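You operate a simulated robot arm through the tools that you are given. There is no shell and no other tool.

You are at the controls of a simulated robot arm. One attempt, no reset.

Task
Start the berry yoghurt for 8 hours.
Fine: that jar alone on ring 1 of the yoghurt maker, cover on. Set down upright: what you pick out.

Only the result counts: the job must be done as asked and must still hold three seconds after the hand-in. Knocking over, shifting, dropping, spilling or breaking anything else fails it. Lids that push on must go on centred and level and be pressed home; caps that screw on are set level and turned clockwise until they are tight.

Robot
A 6-joint arm with a two-finger parallel gripper, fixed in place. Base frame: the origin is at the foot of the arm, x ahead of it, y to its left, z up; the work surface is at about z = 1050. Readings come in mm, degrees, newtons and seconds.
With the tool pointing down near the work surface it reaches from about 100 to 600 mm from the base axis. Its first joint turns from -66.0 to 66.0 degrees. Payload 2.7 kg.
The tool frame sits at the grasp point between the pads (the TCP): z along the fingers, y along the line on which they close. The tips reach 23 mm beyond it. Largest opening 94 mm; finger width 38, thickness 10; the body of the gripper, 54 by 96 mm, starts 39 mm behind the TCP.
Orientation is that of the tool frame in the base frame, as a unit quaternion [x, y, z, w]. With the fingers straight down and closing along the base's y, the tool's x points along the base's -x, its y along +y and its z along -z.

Tools
- The arm moves only by the tool servo_tool. Its arguments are lists of equal length, an entry for each row: "fingers": the opening in per cent of the stroke, from 0 (shut) to 100 (fully open); "slide": the shift along the tool's x, y, z in units of 400 mm (1.0 is 400 mm), a list of three; "turn": the turn, a rotation vector about the tool's x, y, z in units of 180 degrees (1.0 is 180 degrees), a list of three. In form: {"fingers": [fingers, ...], "slide": [[x, y, z], ...], "turn": [[rx, ry, rz], ...]}. A call has 1 to 20 rows; each row is the pose to reach, as a shift and turn from the pose commanded when the call began, along the tool's axes at that moment. A call with a number of a shift or a turn outside -1 to 1 is refused whole. Rows are played at 5 a second. More than 50 mm and 8.6 degrees between two rows, or a gripper value outside its range, and nothing of the call is played. Where a pose cannot be reached the arm comes as near as it can. A force on the tool above 70 N (or 10 N above the force at the start of the call, whichever is more), or a blocked arm, ends the call early, and 0.2 s more pass. The fingers move at their own pace (about 45 mm/s each) and stop on an object; they squeeze with about 25 N. The grip force told is the motor's: it shows also when the fingers shut on nothing. Time passes only in rows, and 0.2 s behind the last, so rows that repeat a pose let the fingers close. It gives the time, the measured TCP pose, the force on the tool (base axes), the opening and the grip force at its end, in the units of the frame above (readings bear some noise), with the torque about the TCP (base axes, N m) and any sound that the robot's microphone picked up, and new pictures: "views" is both (left out), scene, wrist or none.
- Cameras (640 x 400 px; columns grow to the right, rows downward): "scene" is fixed at [81.5, -433.5, 1418.3]; the picture's right is [0.74, -0.67, 0.00], its down [-0.29, -0.32, -0.90] and it looks along [0.61, 0.67, -0.43] (base axes); focal length 296 px, centre (320, 200). "wrist" rides on the gripper at [86, 16, -75] in the tool frame; the picture's right is [-0.18, 0.98, 0.00], its down [-0.58, -0.11, -0.81] and it looks along [-0.79, -0.15, 0.59] (tool axes); focal length 243 px, centre (320, 200). There is no depth. A picture from a camera that has moved, and an enlarged one, comes with that camera's place and axes in the base frame and with its lens.
- close_up(camera, box): a new picture of the part [left, top, right, bottom] of that camera's present view, enlarged. The clock stands still meanwhile.
- close_job(): hands the job in; it is judged then, once.

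Places have to be worked out from the pictures, the camera data and where the tool is seen. Open the gripper and draw the arm clear of the work before you hand the job in, unless the task says otherwise.

The tools are called after ">>>" by a JSON object that holds its "api" and its "payload". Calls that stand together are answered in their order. servo_tool: Moves the arm, as the interface text tells. Its arguments: {"type":"object","properties":{"fingers":{"type":"array","items":{"type":"number"}},"slide":{"type":"array","items":{"type":"array","items":{"type":"number"}}},"turn":{"type":"array","items":{"type":"array","items":{"type":"number"}}},"views":{"type":"string","enum":["both","scene","wrist","none"]}},"required":["fingers","slide","turn"]} The other tools are called the same way: close_up (camera, box) takes an enlarged picture of a part of a camera's view; close_job () hands the job in.

At the start:

```text
time_s: 0.0
tool_pos: [267.2, 121.0, 1334.3]
tcp_rot: [0.0, 1.0, 0.001, 0.0]
ft_force: [0.3, 0.3, -0.8]
torque: [0.02, 0.0, 0.04]
width: 94.0
grasp_force: 0.0
```

scene: 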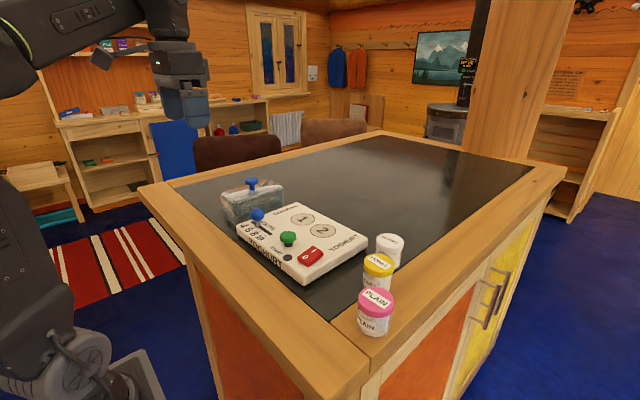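
wrist: 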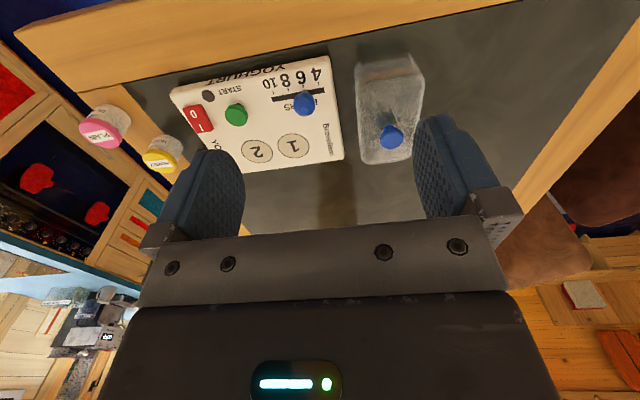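

I start by looking closely at the appliance and the jars in the scene view and in the wrist view.

>>> {"api": "close_up", "payload": {"camera": "scene", "box": [210, 170, 370, 290]}}

>>> {"api": "close_up", "payload": {"camera": "scene", "box": [340, 225, 420, 345]}}

>>> {"api": "close_up", "payload": {"camera": "wrist", "box": [60, 40, 440, 200]}}

```text
3.33 times, centred on (290, 230) of scene
camera zoom: at [81.5, -433.5, 1418.3], right [0.74, -0.67, 0.0], down [-0.29, -0.32, -0.9], along [0.61, 0.67, -0.43], focal length 988 px, centre (420, 100)
```

zoom: 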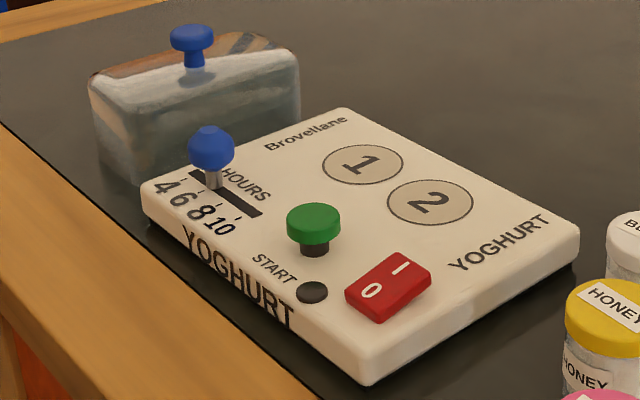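

```text
3.33 times, centred on (380, 285) of scene
camera zoom: at [81.5, -433.5, 1418.3], right [0.74, -0.67, 0.0], down [-0.29, -0.32, -0.9], along [0.61, 0.67, -0.43], focal length 988 px, centre (120, -83)
```

zoom: 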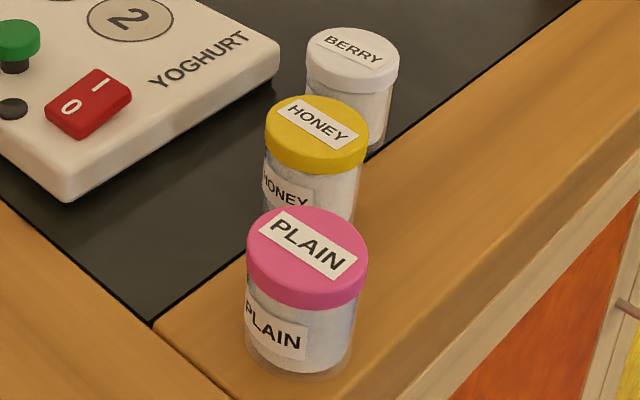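

```text
1.68 times, centred on (250, 120) of wrist
camera zoom: at [180.3, 137.8, 1410.4], right [0.18, 0.98, 0.0], down [0.58, -0.11, 0.81], along [0.79, -0.15, -0.59], focal length 409 px, centre (438, 335)
```

zoom: 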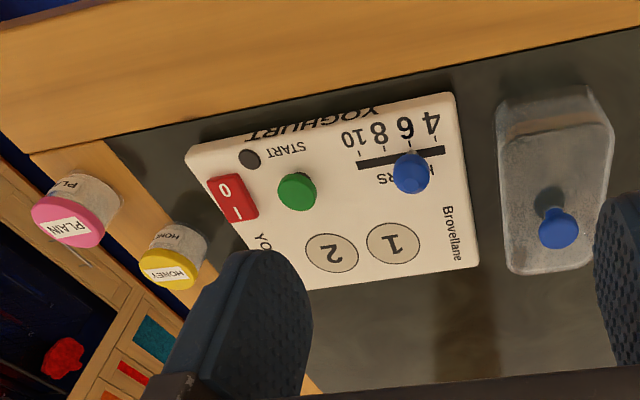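

The machine sits near (400, 10), with the cover at its left and the jars to the right. I zoom in further on the controls, the cover and the jars to read the slider position and the switch state.

>>> {"api": "close_up", "payload": {"camera": "wrist", "box": [250, 60, 330, 130]}}

>>> {"api": "close_up", "payload": {"camera": "wrist", "box": [165, 80, 265, 160]}}

>>> {"api": "close_up", "payload": {"camera": "wrist", "box": [330, 40, 440, 180]}}

>>> {"api": "close_up", "payload": {"camera": "scene", "box": [230, 190, 300, 240]}}

>>> {"api": "close_up", "payload": {"camera": "scene", "box": [265, 225, 335, 275]}}

```text
5.71 times, centred on (290, 95) of wrist
camera zoom: at [180.3, 137.8, 1410.4], right [0.18, 0.98, 0.0], down [0.58, -0.11, 0.81], along [0.79, -0.15, -0.59], focal length 1386 px, centre (491, 800)
```

zoom: 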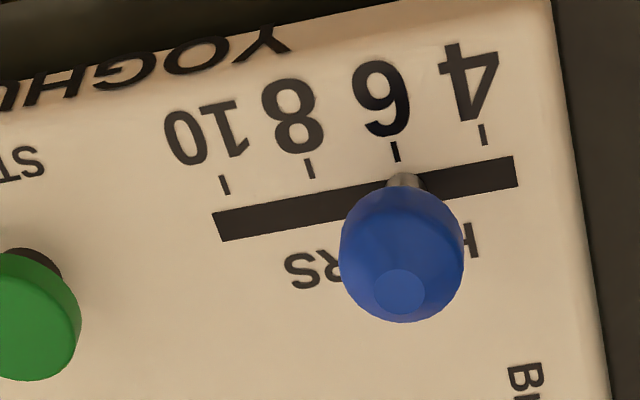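

```text
5.00 times, centred on (215, 120) of wrist
camera zoom: at [180.3, 137.8, 1410.4], right [0.18, 0.98, 0.0], down [0.58, -0.11, 0.81], along [0.79, -0.15, -0.59], focal length 1213 px, centre (845, 600)
```

zoom: 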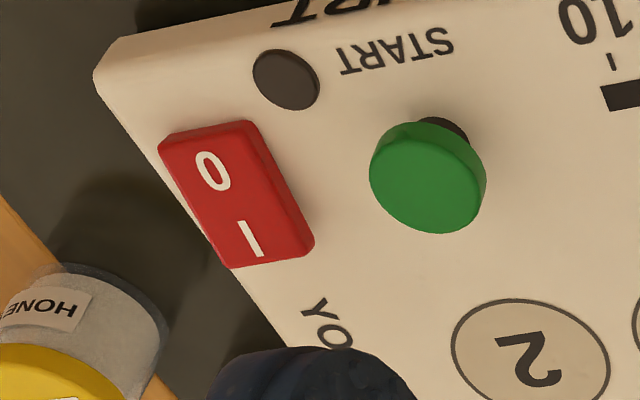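

```text
2.86 times, centred on (385, 110) of wrist
camera zoom: at [180.3, 137.8, 1410.4], right [0.18, 0.98, 0.0], down [0.58, -0.11, 0.81], along [0.79, -0.15, -0.59], focal length 693 px, centre (134, 457)
```

zoom: 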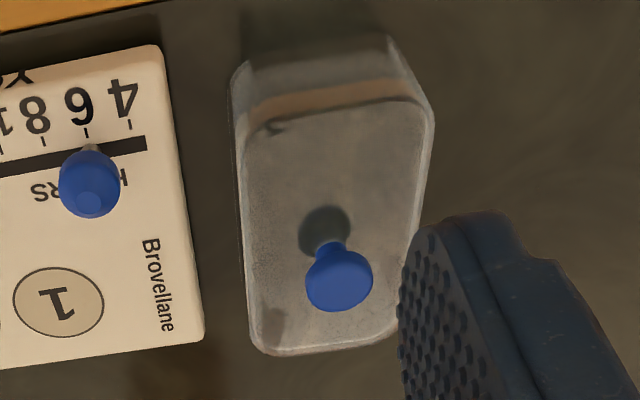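

```text
8.00 times, centred on (265, 215) of scene
camera zoom: at [81.5, -433.5, 1418.3], right [0.74, -0.67, 0.0], down [-0.29, -0.32, -0.9], along [0.61, 0.67, -0.43], focal length 2370 px, centre (760, 80)
```

zoom: 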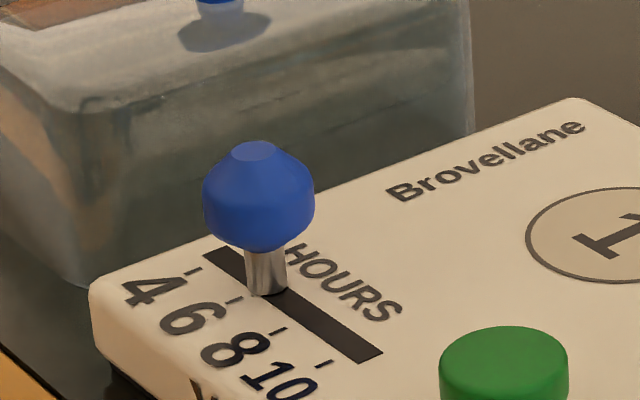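

```text
8.00 times, centred on (300, 250) of scene
camera zoom: at [81.5, -433.5, 1418.3], right [0.74, -0.67, 0.0], down [-0.29, -0.32, -0.9], along [0.61, 0.67, -0.43], focal length 2370 px, centre (480, -200)
```

zoom: 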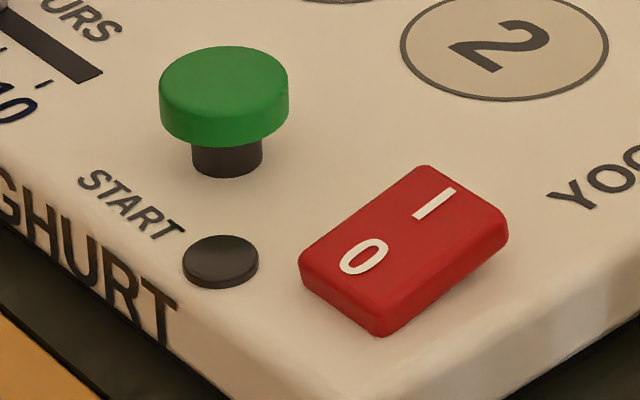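

Ticks run along base y (4 at y≈104, 6≈82, 8≈60, 10≈38). The slider knob stands at 6, at about (364, 82, 1110), and the rocker seems to be on 0. I move above the slider knob to check my geometry from closer.

>>> {"api": "servo_tool", "payload": {"fingers": [65, 65, 65, 65, 65, 65], "slide": [[-0.04, -0.016, 0.06], [-0.08, -0.032, 0.12], [-0.12, -0.048, 0.19], [-0.16, -0.065, 0.26], [-0.2, -0.081, 0.32], [-0.243, -0.0975, 0.37]], "turn": [[0, 0, 0], [0, 0, 0], [0, 0, 0], [0, 0, 0], [0, 0, 0], [0, 0, 0]], "views": "both"}}

```text
time_s: 1.4
tool_pos: [364.2, 82.7, 1186.7]
tcp_rot: [0.0, 1.0, -0.001, 0.001]
ft_force: [-0.8, 0.4, -0.2]
torque: [0.01, 0.04, 0.01]
width: 61.2
grasp_force: 0.0
camera wrist: at [277.1, 98.7, 1262.4], right [0.18, 0.98, 0.0], down [0.58, -0.11, 0.81], along [0.79, -0.15, -0.59], focal length 243 px, centre (320, 200)
```

scene: 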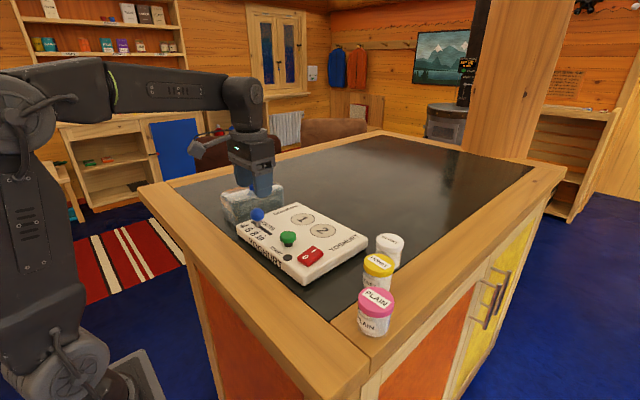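
wrist: 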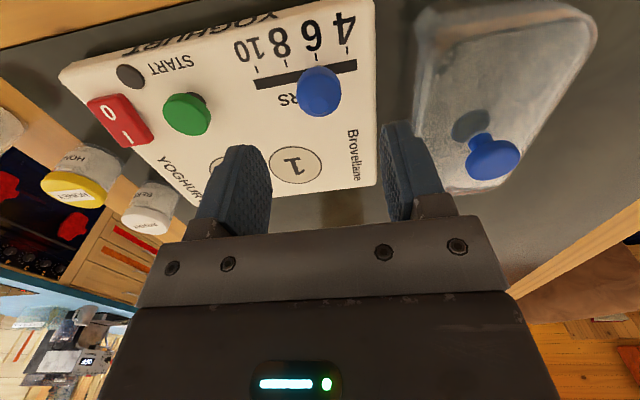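

The wrist camera is now closer. I take close-ups of the slider, the rings, the jars and the cover to refine the measurements.

>>> {"api": "close_up", "payload": {"camera": "wrist", "box": [220, 0, 380, 100]}}

>>> {"api": "close_up", "payload": {"camera": "wrist", "box": [20, 130, 200, 240]}}

>>> {"api": "close_up", "payload": {"camera": "wrist", "box": [200, 100, 400, 210]}}

>>> {"api": "close_up", "payload": {"camera": "wrist", "box": [390, 0, 610, 200]}}

>>> {"api": "close_up", "payload": {"camera": "wrist", "box": [50, 50, 230, 160]}}

```text
4.00 times, centred on (300, 50) of wrist
camera zoom: at [277.1, 98.7, 1262.4], right [0.18, 0.98, 0.0], down [0.58, -0.11, 0.81], along [0.79, -0.15, -0.59], focal length 970 px, centre (400, 800)
```

zoom: 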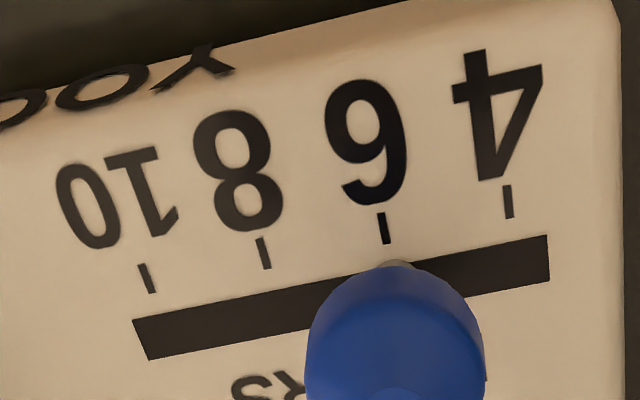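

```text
3.56 times, centred on (110, 185) of wrist
camera zoom: at [277.1, 98.7, 1262.4], right [0.18, 0.98, 0.0], down [0.58, -0.11, 0.81], along [0.79, -0.15, -0.59], focal length 863 px, centre (1067, 253)
```

zoom: 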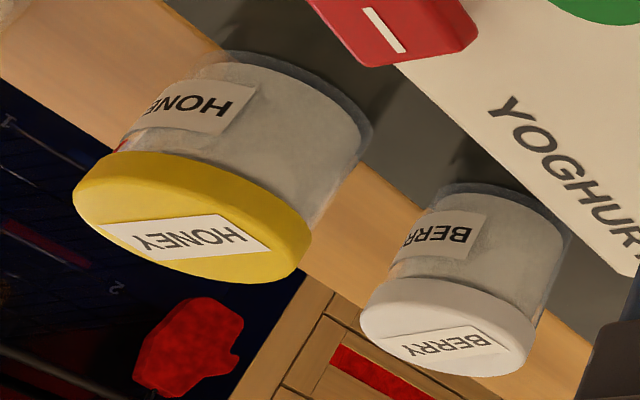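

```text
3.20 times, centred on (300, 155) of wrist
camera zoom: at [277.1, 98.7, 1262.4], right [0.18, 0.98, 0.0], down [0.58, -0.11, 0.81], along [0.79, -0.15, -0.59], focal length 776 px, centre (384, 344)
```

zoom: 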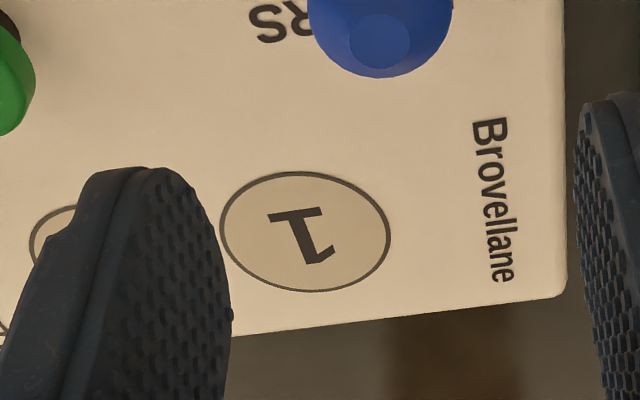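

```text
2.00 times, centred on (500, 100) of wrist
camera zoom: at [277.1, 98.7, 1262.4], right [0.18, 0.98, 0.0], down [0.58, -0.11, 0.81], along [0.79, -0.15, -0.59], focal length 485 px, centre (-40, 400)
```

zoom: 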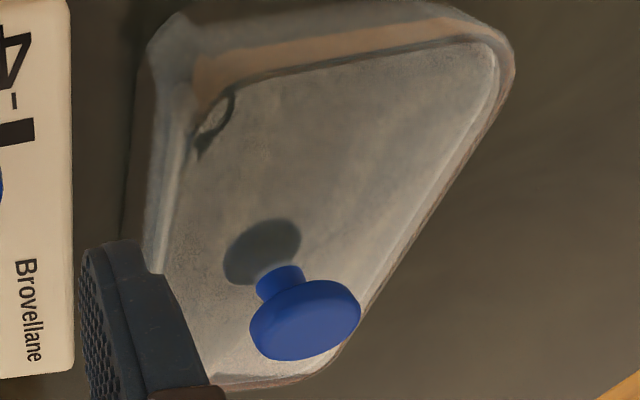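

```text
3.56 times, centred on (140, 105) of wrist
camera zoom: at [277.1, 98.7, 1262.4], right [0.18, 0.98, 0.0], down [0.58, -0.11, 0.81], along [0.79, -0.15, -0.59], focal length 863 px, centre (960, 538)
```

zoom: 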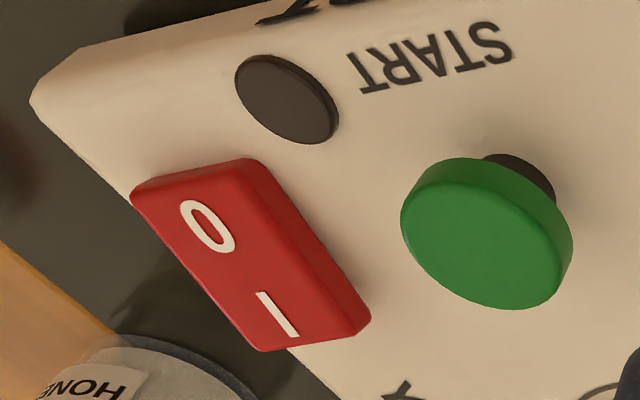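

The measurements agree: ring 1 is at (453.5, 39), ring 2 at (455, -29), machine top z≈1083, and tick 8 at y≈60. I descend over the slider knob and close on it.

>>> {"api": "servo_tool", "payload": {"fingers": [65, 65, 65, 65, 0, 0, 0, 0], "slide": [[0, 0, 0.06], [0, 0, 0.12], [0, 0, 0.165], [0, 0, 0.18], [0, 0, 0.18], [0, 0, 0.18], [0, 0, 0.18], [0, 0, 0.18]], "turn": [[0, 0, 0], [0, 0, 0], [0, 0, 0], [0, 0, 0], [0, 0, 0], [0, 0, 0], [0, 0, 0], [0, 0, 0]], "views": "both"}}

```text
time_s: 3.2
tool_pos: [363.0, 82.1, 1114.8]
tcp_rot: [0.0, 1.0, 0.0, 0.0]
ft_force: [-0.2, -0.7, 0.5]
torque: [0.03, -0.21, 0.03]
width: 29.5
grasp_force: 25.1
camera wrist: at [277.9, 98.6, 1189.4], right [0.18, 0.98, 0.0], down [0.58, -0.11, 0.81], along [0.79, -0.15, -0.59], focal length 243 px, centre (320, 200)
```

scene: 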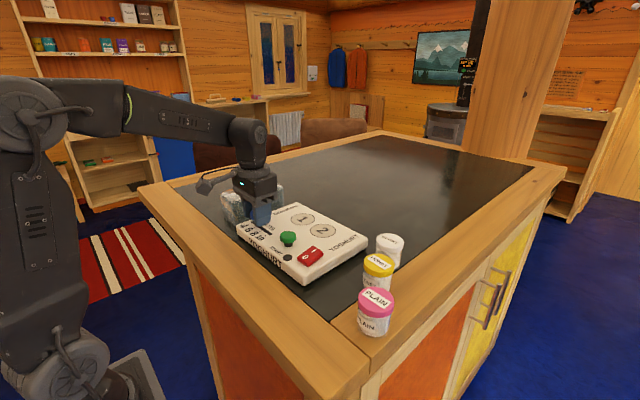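
wrist: 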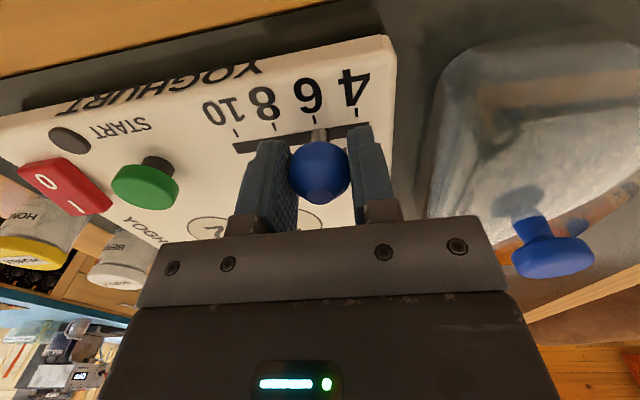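

The knob is held between the fingers (29.5 mm). I slide it 22 mm toward -y, to the 8 mark.

>>> {"api": "servo_tool", "payload": {"fingers": [0, 0, 0, 0, 0], "slide": [[0, -0.014, 0], [0, -0.028, 0], [0, -0.042, 0], [0, -0.055, 0], [0, -0.055, 0]], "turn": [[0, 0, 0], [0, 0, 0], [0, 0, 0], [0, 0, 0], [0, 0, 0]], "views": "wrist"}}

>>> {"api": "close_up", "payload": {"camera": "wrist", "box": [180, 40, 400, 180]}}

```text
time_s: 4.4
tool_pos: [363.3, 61.8, 1114.6]
tcp_rot: [0.0, 1.0, 0.0, -0.001]
ft_force: [1.3, -0.7, -0.1]
torque: [0.08, 0.02, 0.19]
width: 29.8
grasp_force: 25.3
camera wrist: at [277.3, 77.2, 1189.7], right [0.18, 0.98, 0.0], down [0.58, -0.11, 0.81], along [0.79, -0.15, -0.59], focal length 243 px, centre (320, 200)
```

wrist: 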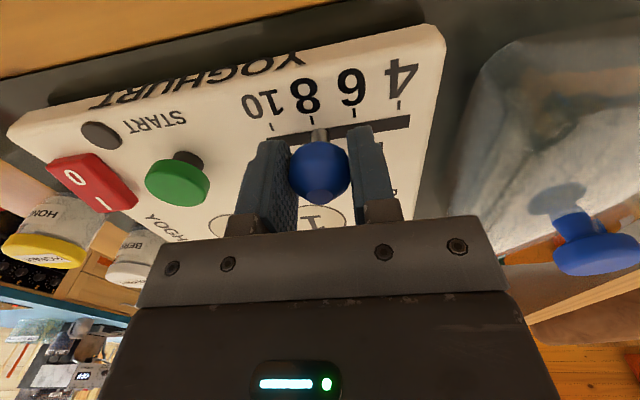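

```text
2.86 times, centred on (290, 110) of wrist
camera zoom: at [277.3, 77.2, 1189.7], right [0.18, 0.98, 0.0], down [0.58, -0.11, 0.81], along [0.79, -0.15, -0.59], focal length 693 px, centre (406, 457)
```

zoom: 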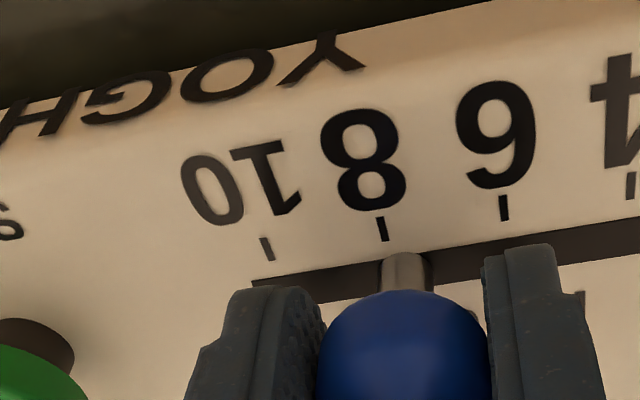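

The stem sits about 1.5–2 mm short of the 8 tick, and the reading of y=61.8 agrees. I nudge it a little further and look again.

>>> {"api": "servo_tool", "payload": {"fingers": [0, 0, 0, 0], "slide": [[0, -0.003, 0], [0, -0.005, 0], [0, -0.005, 0], [0, -0.005, 0]], "turn": [[0, 0, 0], [0, 0, 0], [0, 0, 0], [0, 0, 0]], "views": "wrist"}}

>>> {"api": "close_up", "payload": {"camera": "wrist", "box": [240, 60, 400, 160]}}

```text
time_s: 5.4
tool_pos: [363.6, 59.2, 1114.6]
tcp_rot: [0.001, 1.0, -0.001, 0.0]
ft_force: [-1.3, 1.3, 0.0]
torque: [0.08, 0.18, -0.11]
width: 29.6
grasp_force: 25.4
camera wrist: at [277.4, 75.0, 1190.2], right [0.19, 0.98, 0.0], down [0.58, -0.11, 0.81], along [0.79, -0.15, -0.59], focal length 243 px, centre (320, 200)
```

wrist: 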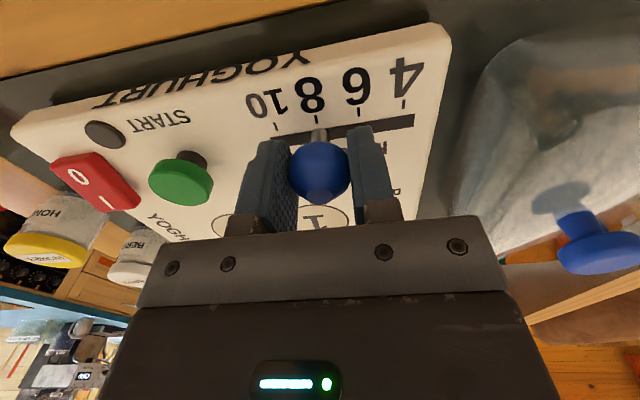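

```text
4.00 times, centred on (320, 110) of wrist
camera zoom: at [277.4, 75.0, 1190.2], right [0.19, 0.98, 0.0], down [0.58, -0.11, 0.81], along [0.79, -0.15, -0.59], focal length 970 px, centre (320, 560)
```

zoom: 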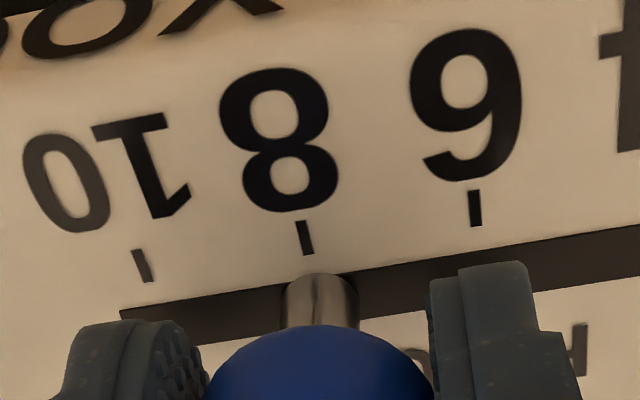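

The slider is centred on 8. I release it, rise, and go above the rocker with the fingers shut. Triangulation puts its I end higher (z≈1097) than its 0 end (≈1091), so it is off.

>>> {"api": "servo_tool", "payload": {"fingers": [52, 52, 52, 52, 30, 0, 0, 0, 0], "slide": [[0, 0, 0], [0, 0, 0], [0, 0, -0.08], [0, 0, -0.175], [-0.02, -0.09, -0.175], [-0.04, -0.18, -0.175], [-0.06, -0.27, -0.175], [-0.084, -0.365, -0.175], [-0.084, -0.365, -0.175]], "turn": [[0, 0, 0], [0, 0, 0], [0, 0, 0], [0, 0, 0], [0, 0, 0], [0, 0, 0], [0, 0, 0], [0, 0, 0], [0, 0, 0]], "views": "both"}}

>>> {"api": "close_up", "payload": {"camera": "wrist", "box": [200, 0, 440, 150]}}

>>> {"api": "close_up", "payload": {"camera": "scene", "box": [220, 180, 380, 290]}}

```text
time_s: 7.4
tool_pos: [396.8, -88.6, 1185.8]
tcp_rot: [0.0, 1.0, 0.0, 0.0]
ft_force: [0.2, -0.2, -0.4]
torque: [-0.02, -0.03, 0.0]
width: 0.0
grasp_force: 25.5
camera wrist: at [310.6, -72.1, 1259.6], right [0.18, 0.98, 0.0], down [0.58, -0.11, 0.81], along [0.79, -0.15, -0.59], focal length 243 px, centre (320, 200)
```

scene: 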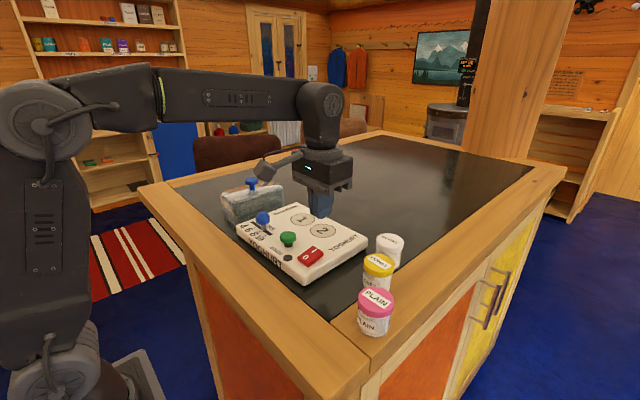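
wrist: 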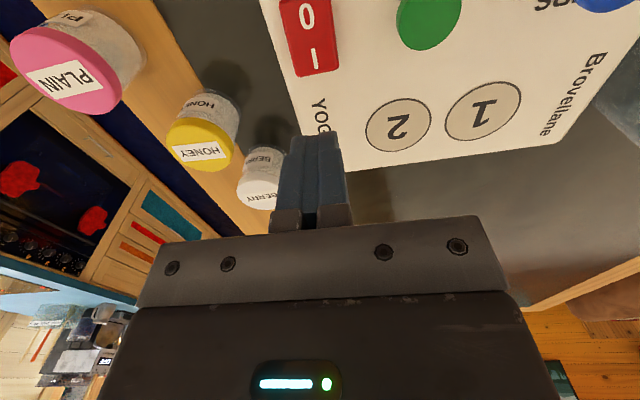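

```text
2.67 times, centred on (320, 75) of wrist
camera zoom: at [310.6, -72.1, 1259.6], right [0.18, 0.98, 0.0], down [0.58, -0.11, 0.81], along [0.79, -0.15, -0.59], focal length 647 px, centre (320, 533)
```

zoom: 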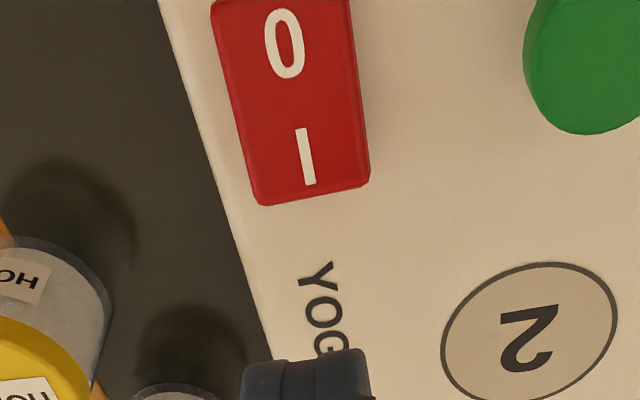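

```text
3.64 times, centred on (300, 235) of scene
camera zoom: at [81.5, -433.5, 1418.3], right [0.74, -0.67, 0.0], down [-0.29, -0.32, -0.9], along [0.61, 0.67, -0.43], focal length 1077 px, centre (393, 73)
```

zoom: 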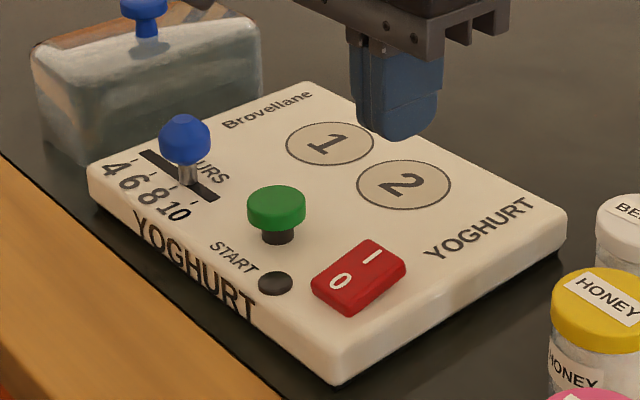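

The rocker's I end is at about (390, -88) with its top near z≈1097, and my shut fingertips overlap that end. I lower to just above it, then press slowly down.

>>> {"api": "servo_tool", "payload": {"fingers": [0, 0, 0, 0, 0, 0, 0, 0, 0, 0], "slide": [[0, 0, 0.07], [0, 0, 0.13], [0, 0, 0.15], [0, 0, 0.155], [0, 0, 0.16], [0, 0, 0.165], [0, 0, 0.17], [0, 0, 0.175], [0, 0, 0.18], [0, 0, 0.183]], "turn": [[0, 0, 0], [0, 0, 0], [0, 0, 0], [0, 0, 0], [0, 0, 0], [0, 0, 0], [0, 0, 0], [0, 0, 0], [0, 0, 0], [0, 0, 0]], "views": "both"}}

```text
time_s: 9.6
tool_pos: [396.9, -87.2, 1115.4]
tcp_rot: [0.0, 1.0, -0.001, 0.004]
ft_force: [-4.9, 0.5, 39.5]
torque: [0.0, 0.84, -0.05]
width: 0.2
grasp_force: 25.2
camera wrist: at [310.3, -71.1, 1189.4], right [0.18, 0.98, 0.0], down [0.58, -0.11, 0.81], along [0.8, -0.15, -0.59], focal length 243 px, centre (320, 200)
```

scene: 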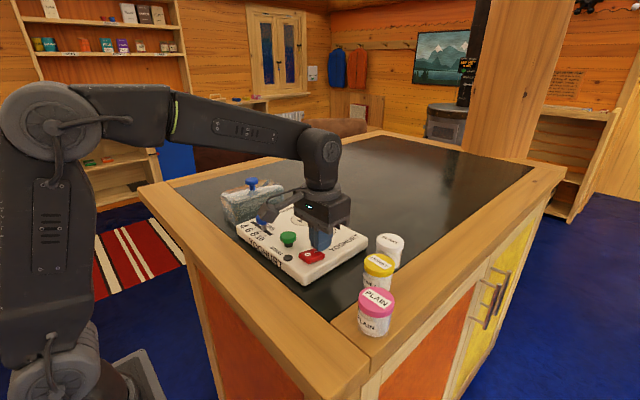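
wrist: 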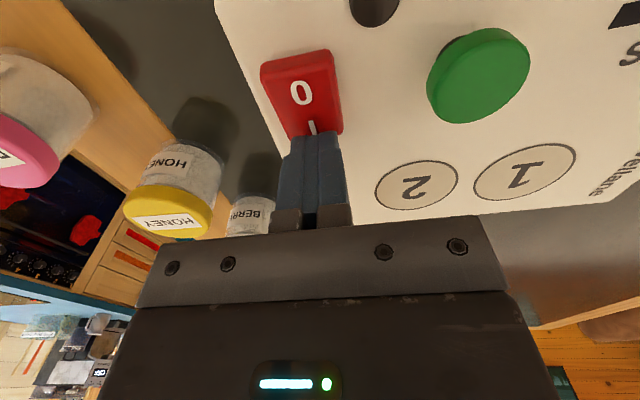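

There is 39.5 N of contact force with the tips at z≈1092. I zoom in on the rocker, then lift off to see whether it flipped.

>>> {"api": "close_up", "payload": {"camera": "scene", "box": [265, 225, 345, 275]}}

>>> {"api": "servo_tool", "payload": {"fingers": [0, 0, 0, 0], "slide": [[0, 0, -0.04], [0, 0, -0.1], [0, 0.06, -0.17], [0, 0.06, -0.17]], "turn": [[0, 0, 0], [0, 0, 0], [0, 0, 0], [0, 0, 0]], "views": "both"}}

>>> {"api": "close_up", "payload": {"camera": "scene", "box": [265, 225, 345, 275]}}

>>> {"api": "close_up", "payload": {"camera": "wrist", "box": [180, 0, 420, 150]}}

```text
8.00 times, centred on (305, 250) of scene
camera zoom: at [80.8, -433.4, 1418.4], right [0.74, -0.67, 0.0], down [-0.29, -0.32, -0.9], along [0.61, 0.67, -0.43], focal length 2370 px, centre (440, -200)
```

zoom: 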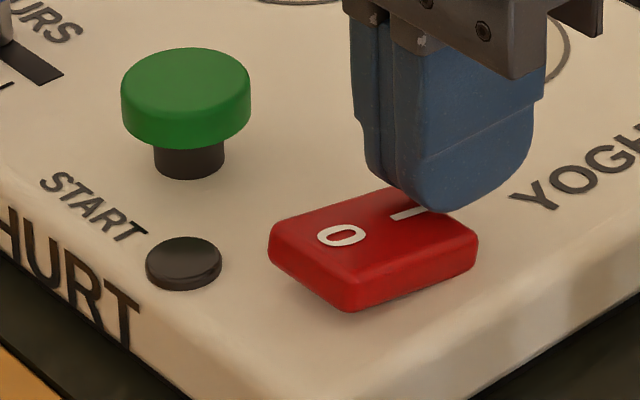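

```text
time_s: 10.6
tool_pos: [399.0, -62.7, 1180.6]
tcp_rot: [0.0, 1.0, 0.001, 0.0]
ft_force: [-0.7, -0.2, 0.4]
torque: [-0.03, -0.01, -0.02]
width: 0.0
grasp_force: 25.4
camera wrist: at [312.2, -46.7, 1255.2], right [0.18, 0.98, 0.0], down [0.58, -0.11, 0.81], along [0.79, -0.15, -0.59], focal length 243 px, centre (320, 200)
```

scene: 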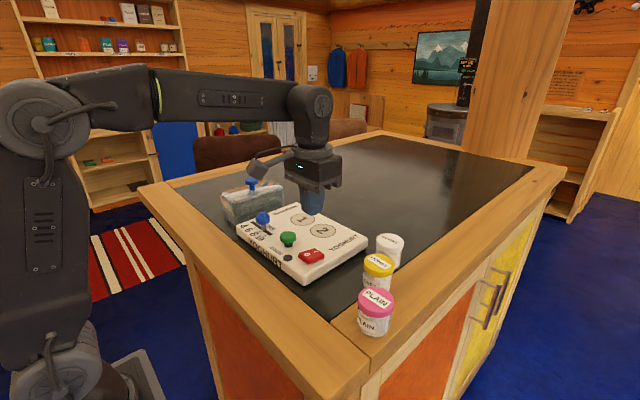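
wrist: 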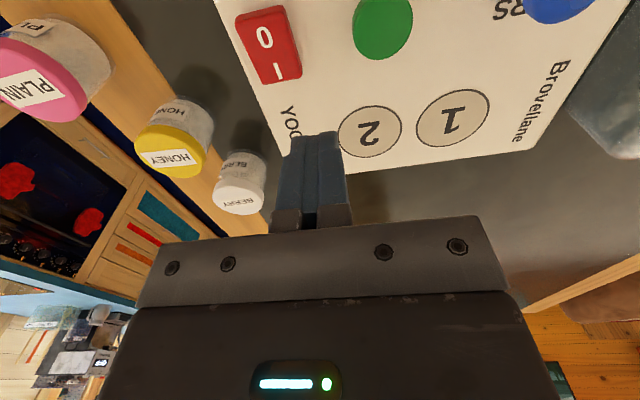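

```text
8.00 times, centred on (305, 250) of scene
camera zoom: at [81.5, -433.5, 1418.3], right [0.74, -0.67, 0.0], down [-0.29, -0.32, -0.9], along [0.61, 0.67, -0.43], focal length 2370 px, centre (440, -200)
```

zoom: 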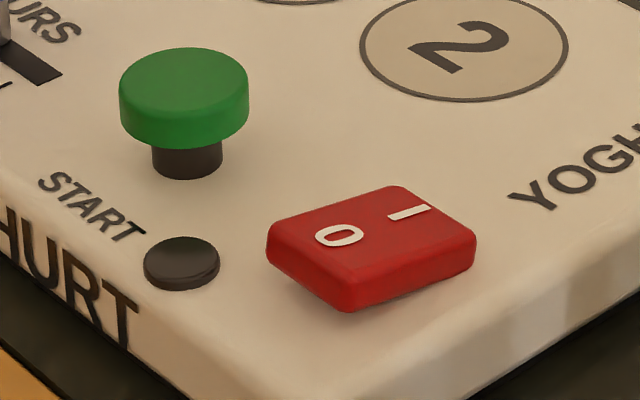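

```text
2.67 times, centred on (300, 75) of wrist
camera zoom: at [312.2, -46.7, 1255.2], right [0.18, 0.98, 0.0], down [0.58, -0.11, 0.81], along [0.79, -0.15, -0.59], focal length 647 px, centre (373, 533)
```

zoom: 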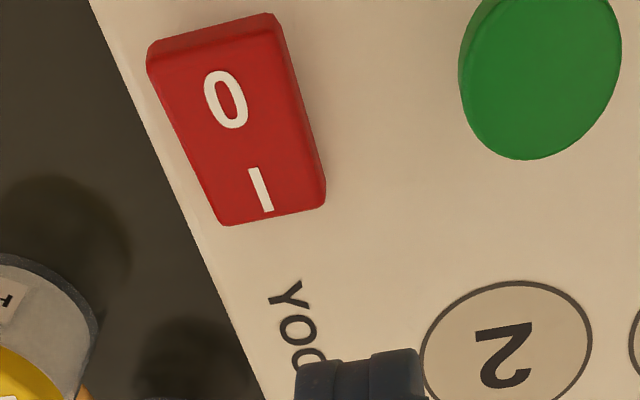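

The rocker has flipped, with I down. Next is the berry jar; I take close-ups of it from here to find its exact place and size.

>>> {"api": "close_up", "payload": {"camera": "wrist", "box": [120, 80, 300, 220]}}

>>> {"api": "close_up", "payload": {"camera": "scene", "box": [350, 220, 420, 270]}}

```text
2.86 times, centred on (210, 150) of wrist
camera zoom: at [312.2, -46.7, 1255.2], right [0.18, 0.98, 0.0], down [0.58, -0.11, 0.81], along [0.79, -0.15, -0.59], focal length 693 px, centre (634, 343)
```

zoom: 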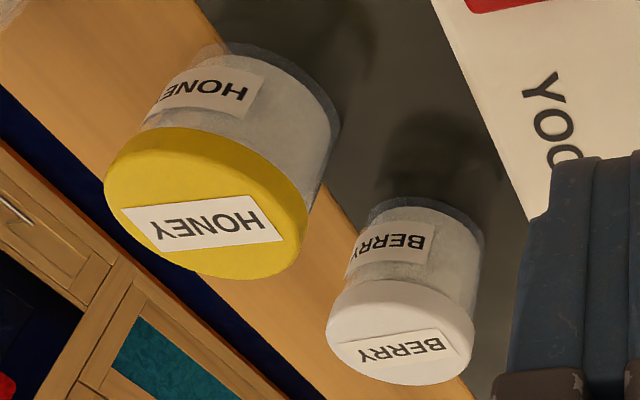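

```text
8.00 times, centred on (385, 245) of scene
camera zoom: at [81.5, -433.5, 1418.3], right [0.74, -0.67, 0.0], down [-0.29, -0.32, -0.9], along [0.61, 0.67, -0.43], focal length 2370 px, centre (-200, -160)
```

zoom: 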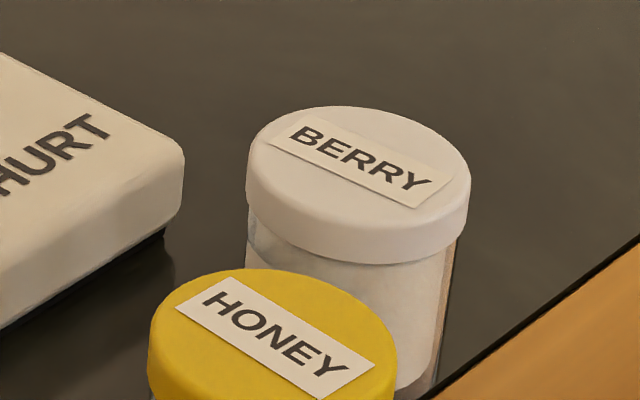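

Triangulation puts the berry jar at about (500, -170) with its cap top near z≈1105 and a cap diameter of about 53 mm. I move nearer with the fingers open to see it between them.

>>> {"api": "servo_tool", "payload": {"fingers": [30, 60, 100, 100, 100], "slide": [[-0.03, -0.09, -0.0275], [-0.07, -0.18, -0.0275], [-0.1175, -0.265, -0.0275], [-0.1175, -0.265, -0.0275], [-0.1175, -0.265, -0.0275]], "turn": [[0, 0, 0], [0, 0, 0], [0, 0, 0], [0, 0, 0], [0, 0, 0]], "views": "both"}}

>>> {"api": "close_up", "payload": {"camera": "wrist", "box": [220, 80, 400, 200]}}

```text
time_s: 11.8
tool_pos: [445.6, -169.7, 1190.6]
tcp_rot: [0.0, 1.0, 0.0, 0.0]
ft_force: [-0.6, -0.1, 0.4]
torque: [0.03, 0.0, 0.01]
width: 93.8
grasp_force: 0.1
camera wrist: at [358.3, -153.3, 1266.2], right [0.18, 0.98, 0.0], down [0.58, -0.11, 0.81], along [0.79, -0.15, -0.59], focal length 243 px, centre (320, 200)
```

scene: 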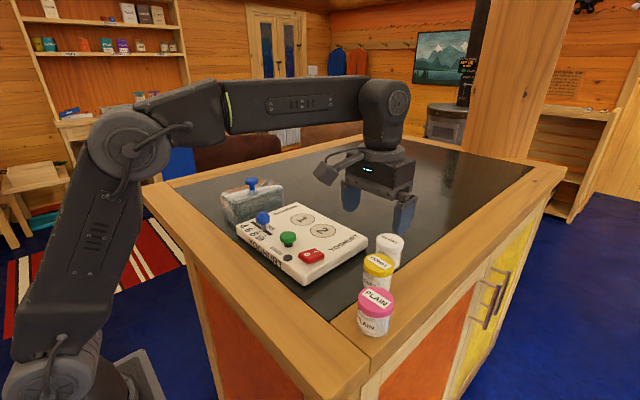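
wrist: 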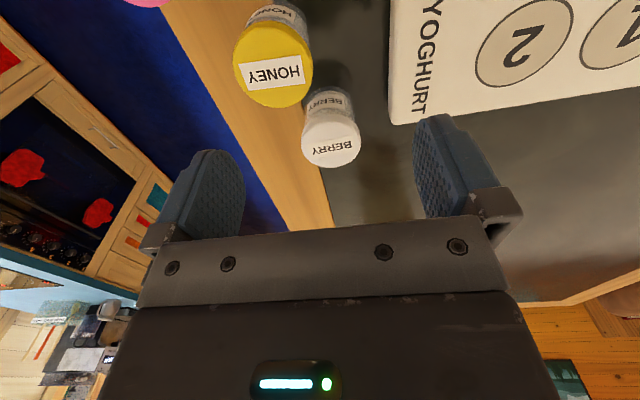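

```text
3.33 times, centred on (310, 140) of wrist
camera zoom: at [358.3, -153.3, 1266.2], right [0.18, 0.98, 0.0], down [0.58, -0.11, 0.81], along [0.79, -0.15, -0.59], focal length 809 px, centre (353, 400)
```

zoom: 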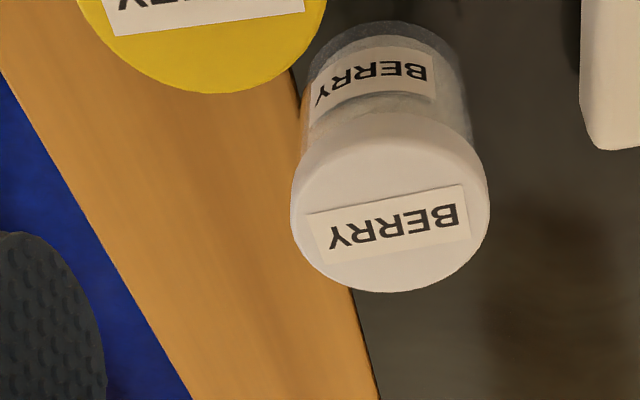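

The berry jar is centred at about (499.5, -169.7) with its cap top at z≈1105. I move over it, descend to TCP z≈1092 and close on it.

>>> {"api": "servo_tool", "payload": {"fingers": [100, 100, 100, 100, 100, 100, 100], "slide": [[-0.07, 0, 0], [-0.136, 0, 0], [-0.136, 0, 0.06], [-0.136, 0, 0.12], [-0.136, 0, 0.18], [-0.136, 0, 0.23], [-0.136, 0, 0.245]], "turn": [[0, 0, 0], [0, 0, 0], [0, 0, 0], [0, 0, 0], [0, 0, 0], [0, 0, 0], [0, 0, 0]], "views": "both"}}

>>> {"api": "close_up", "payload": {"camera": "scene", "box": [330, 190, 450, 290]}}

```text
time_s: 13.4
tool_pos: [498.8, -168.2, 1102.6]
tcp_rot: [-0.001, 1.0, -0.002, 0.008]
ft_force: [-12.5, 4.9, 60.3]
torque: [3.44, 1.38, 0.63]
width: 94.0
grasp_force: 0.0
camera wrist: at [410.4, -151.7, 1176.7], right [0.18, 0.98, 0.0], down [0.57, -0.11, 0.82], along [0.8, -0.15, -0.58], focal length 243 px, centre (320, 200)
```

scene: 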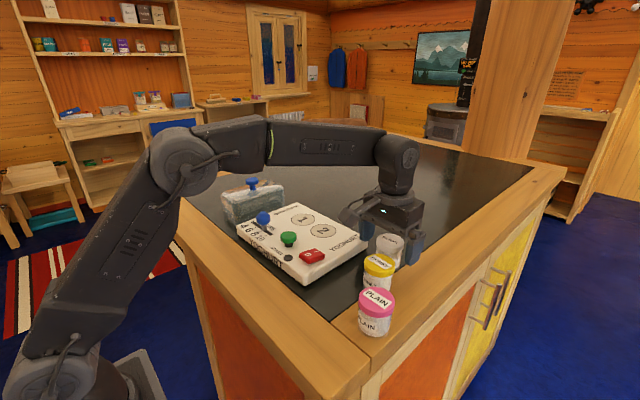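
wrist: 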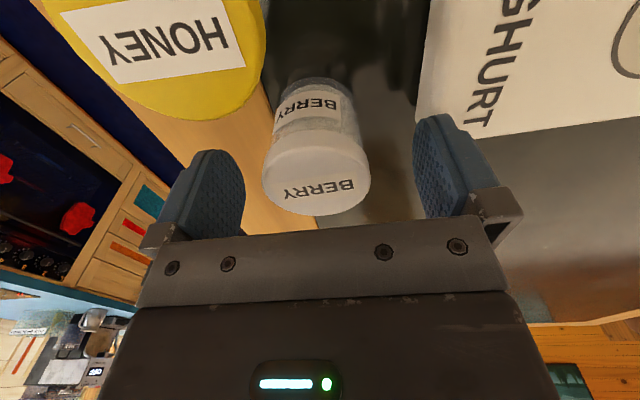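

```text
4.00 times, centred on (390, 240) of scene
camera zoom: at [80.1, -433.1, 1418.5], right [0.74, -0.67, 0.0], down [-0.29, -0.32, -0.9], along [0.61, 0.67, -0.43], focal length 1185 px, centre (40, 40)
```

zoom: 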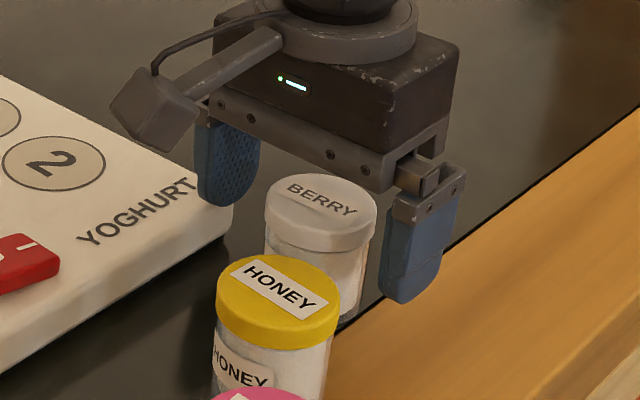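

The +y finger touched the edge of the machine, because the full opening is too wide here. I go straight back up and check that nothing moved, then come down with a narrower opening.

>>> {"api": "servo_tool", "payload": {"fingers": [100, 100, 74, 74], "slide": [[0, 0, -0.08], [0, 0, -0.16], [0.07, 0, -0.245], [0.136, 0, -0.245]], "turn": [[0, 0, 0], [0, 0, 0], [0, 0, 0], [0, 0, 0]], "views": "both"}}

>>> {"api": "close_up", "payload": {"camera": "scene", "box": [220, 180, 380, 290]}}

>>> {"api": "close_up", "payload": {"camera": "wrist", "box": [220, 80, 400, 200]}}

>>> {"api": "close_up", "payload": {"camera": "wrist", "box": [380, 0, 640, 160]}}

```text
time_s: 14.4
tool_pos: [445.4, -169.6, 1190.7]
tcp_rot: [0.0, 1.0, 0.001, 0.0]
ft_force: [-0.9, -0.1, 0.2]
torque: [-0.02, -0.01, -0.01]
width: 69.7
grasp_force: 0.1
camera wrist: at [358.6, -153.5, 1266.0], right [0.18, 0.98, 0.0], down [0.58, -0.11, 0.81], along [0.79, -0.15, -0.59], focal length 243 px, centre (320, 200)
```

scene: 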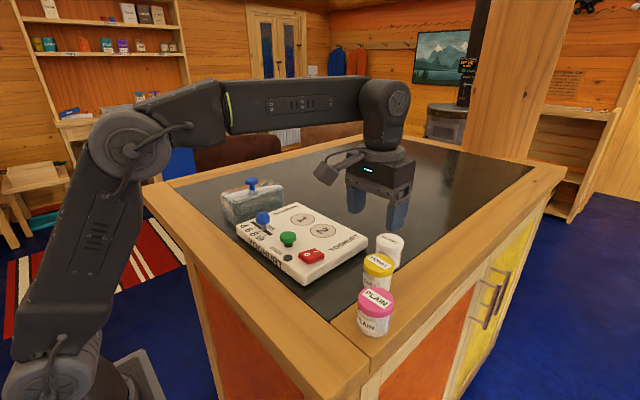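
wrist: 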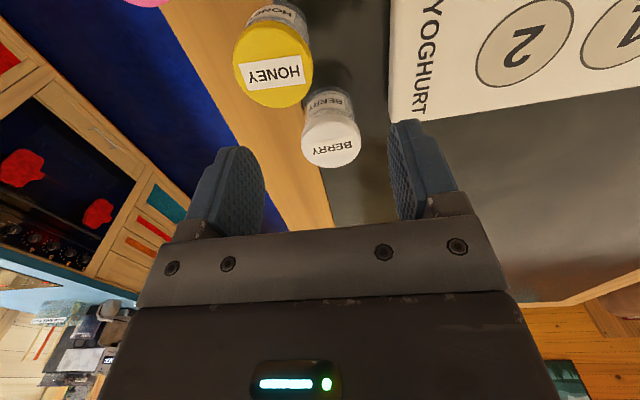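

```text
3.64 times, centred on (300, 235) of scene
camera zoom: at [81.5, -433.5, 1418.3], right [0.74, -0.67, 0.0], down [-0.29, -0.32, -0.9], along [0.61, 0.67, -0.43], focal length 1077 px, centre (393, 73)
```

zoom: 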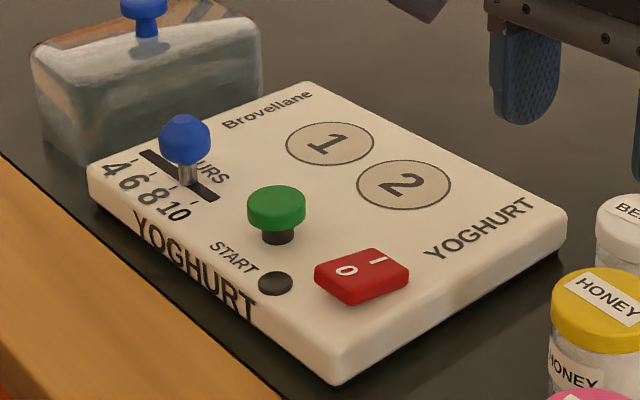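

```text
3.33 times, centred on (310, 140) of wrist
camera zoom: at [358.6, -153.5, 1266.0], right [0.18, 0.98, 0.0], down [0.58, -0.11, 0.81], along [0.79, -0.15, -0.59], focal length 809 px, centre (353, 400)
```

zoom: 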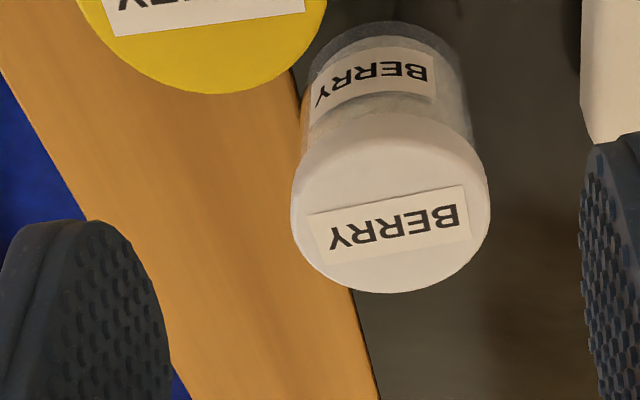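

```text
2.46 times, centred on (510, 80) of wrist
camera zoom: at [358.6, -153.5, 1266.0], right [0.18, 0.98, 0.0], down [0.58, -0.11, 0.81], along [0.79, -0.15, -0.59], focal length 597 px, centre (-148, 495)
```

zoom: 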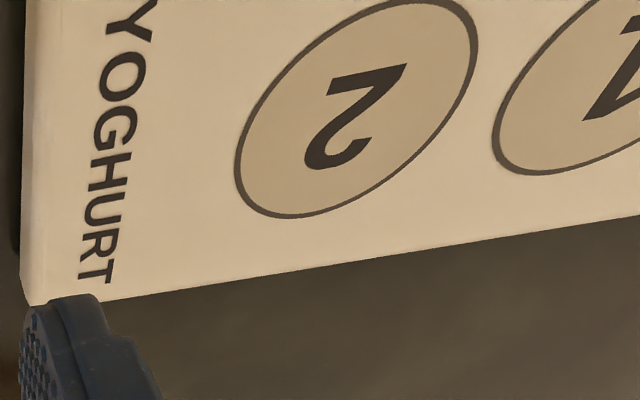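

The machine and the jars are where they were before. The machine's edge runs at y≈-110, so with a 70 mm opening the +y finger stays at about -125. I descend again that way.

>>> {"api": "servo_tool", "payload": {"fingers": [74, 74, 74, 74, 74, 74, 74], "slide": [[-0.07, 0, 0], [-0.136, 0, 0], [-0.136, 0, 0.06], [-0.136, 0, 0.12], [-0.136, 0, 0.18], [-0.136, 0, 0.23], [-0.136, 0, 0.245]], "turn": [[0, 0, 0], [0, 0, 0], [0, 0, 0], [0, 0, 0], [0, 0, 0], [0, 0, 0], [0, 0, 0]], "views": "both"}}

>>> {"api": "close_up", "payload": {"camera": "scene", "box": [330, 190, 450, 290]}}

```text
time_s: 16.0
tool_pos: [499.0, -170.0, 1092.8]
tcp_rot: [0.0, 1.0, 0.0, 0.001]
ft_force: [-1.0, -0.4, -0.2]
torque: [0.01, 0.0, 0.0]
width: 69.5
grasp_force: 0.0
camera wrist: at [411.8, -154.0, 1168.0], right [0.18, 0.98, 0.0], down [0.58, -0.11, 0.81], along [0.79, -0.15, -0.59], focal length 243 px, centre (320, 200)
```

scene: 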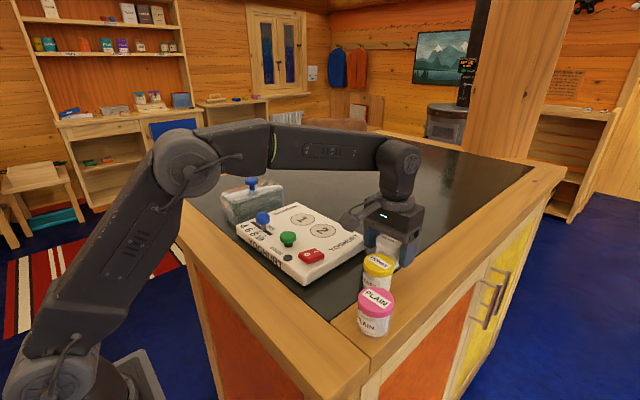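
wrist: 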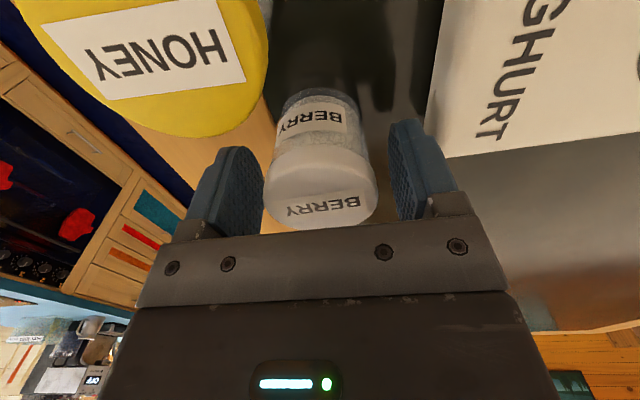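

```text
4.00 times, centred on (390, 240) of scene
camera zoom: at [81.5, -433.5, 1418.3], right [0.74, -0.67, 0.0], down [-0.29, -0.32, -0.9], along [0.61, 0.67, -0.43], focal length 1185 px, centre (40, 40)
```

zoom: 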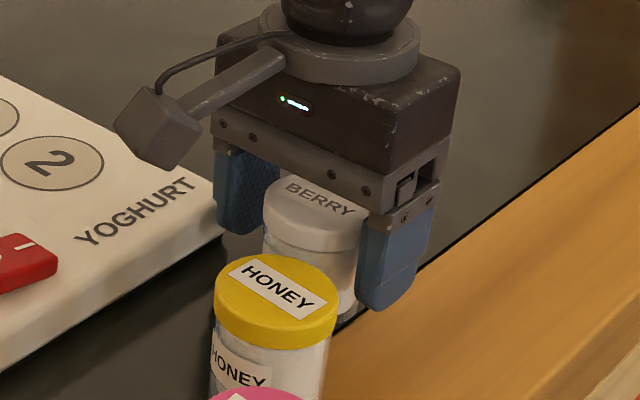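

The jar stands between the fingers with no contact force. I close on it.

>>> {"api": "servo_tool", "payload": {"fingers": [0, 0, 0, 0], "slide": [[0, 0, 0], [0, 0, 0], [0, 0, 0], [0, 0, 0]], "turn": [[0, 0, 0], [0, 0, 0], [0, 0, 0], [0, 0, 0]], "views": "wrist"}}

```text
time_s: 17.0
tool_pos: [499.7, -169.9, 1092.6]
tcp_rot: [0.001, 1.0, 0.0, 0.0]
ft_force: [0.1, 1.1, 0.5]
torque: [0.03, 0.02, 0.04]
width: 51.3
grasp_force: 24.8
camera wrist: at [411.8, -153.9, 1168.1], right [0.18, 0.98, 0.0], down [0.58, -0.11, 0.81], along [0.79, -0.15, -0.59], focal length 243 px, centre (320, 200)
```

wrist: 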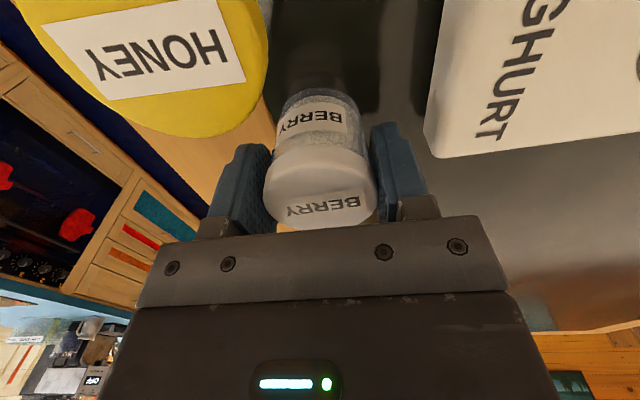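

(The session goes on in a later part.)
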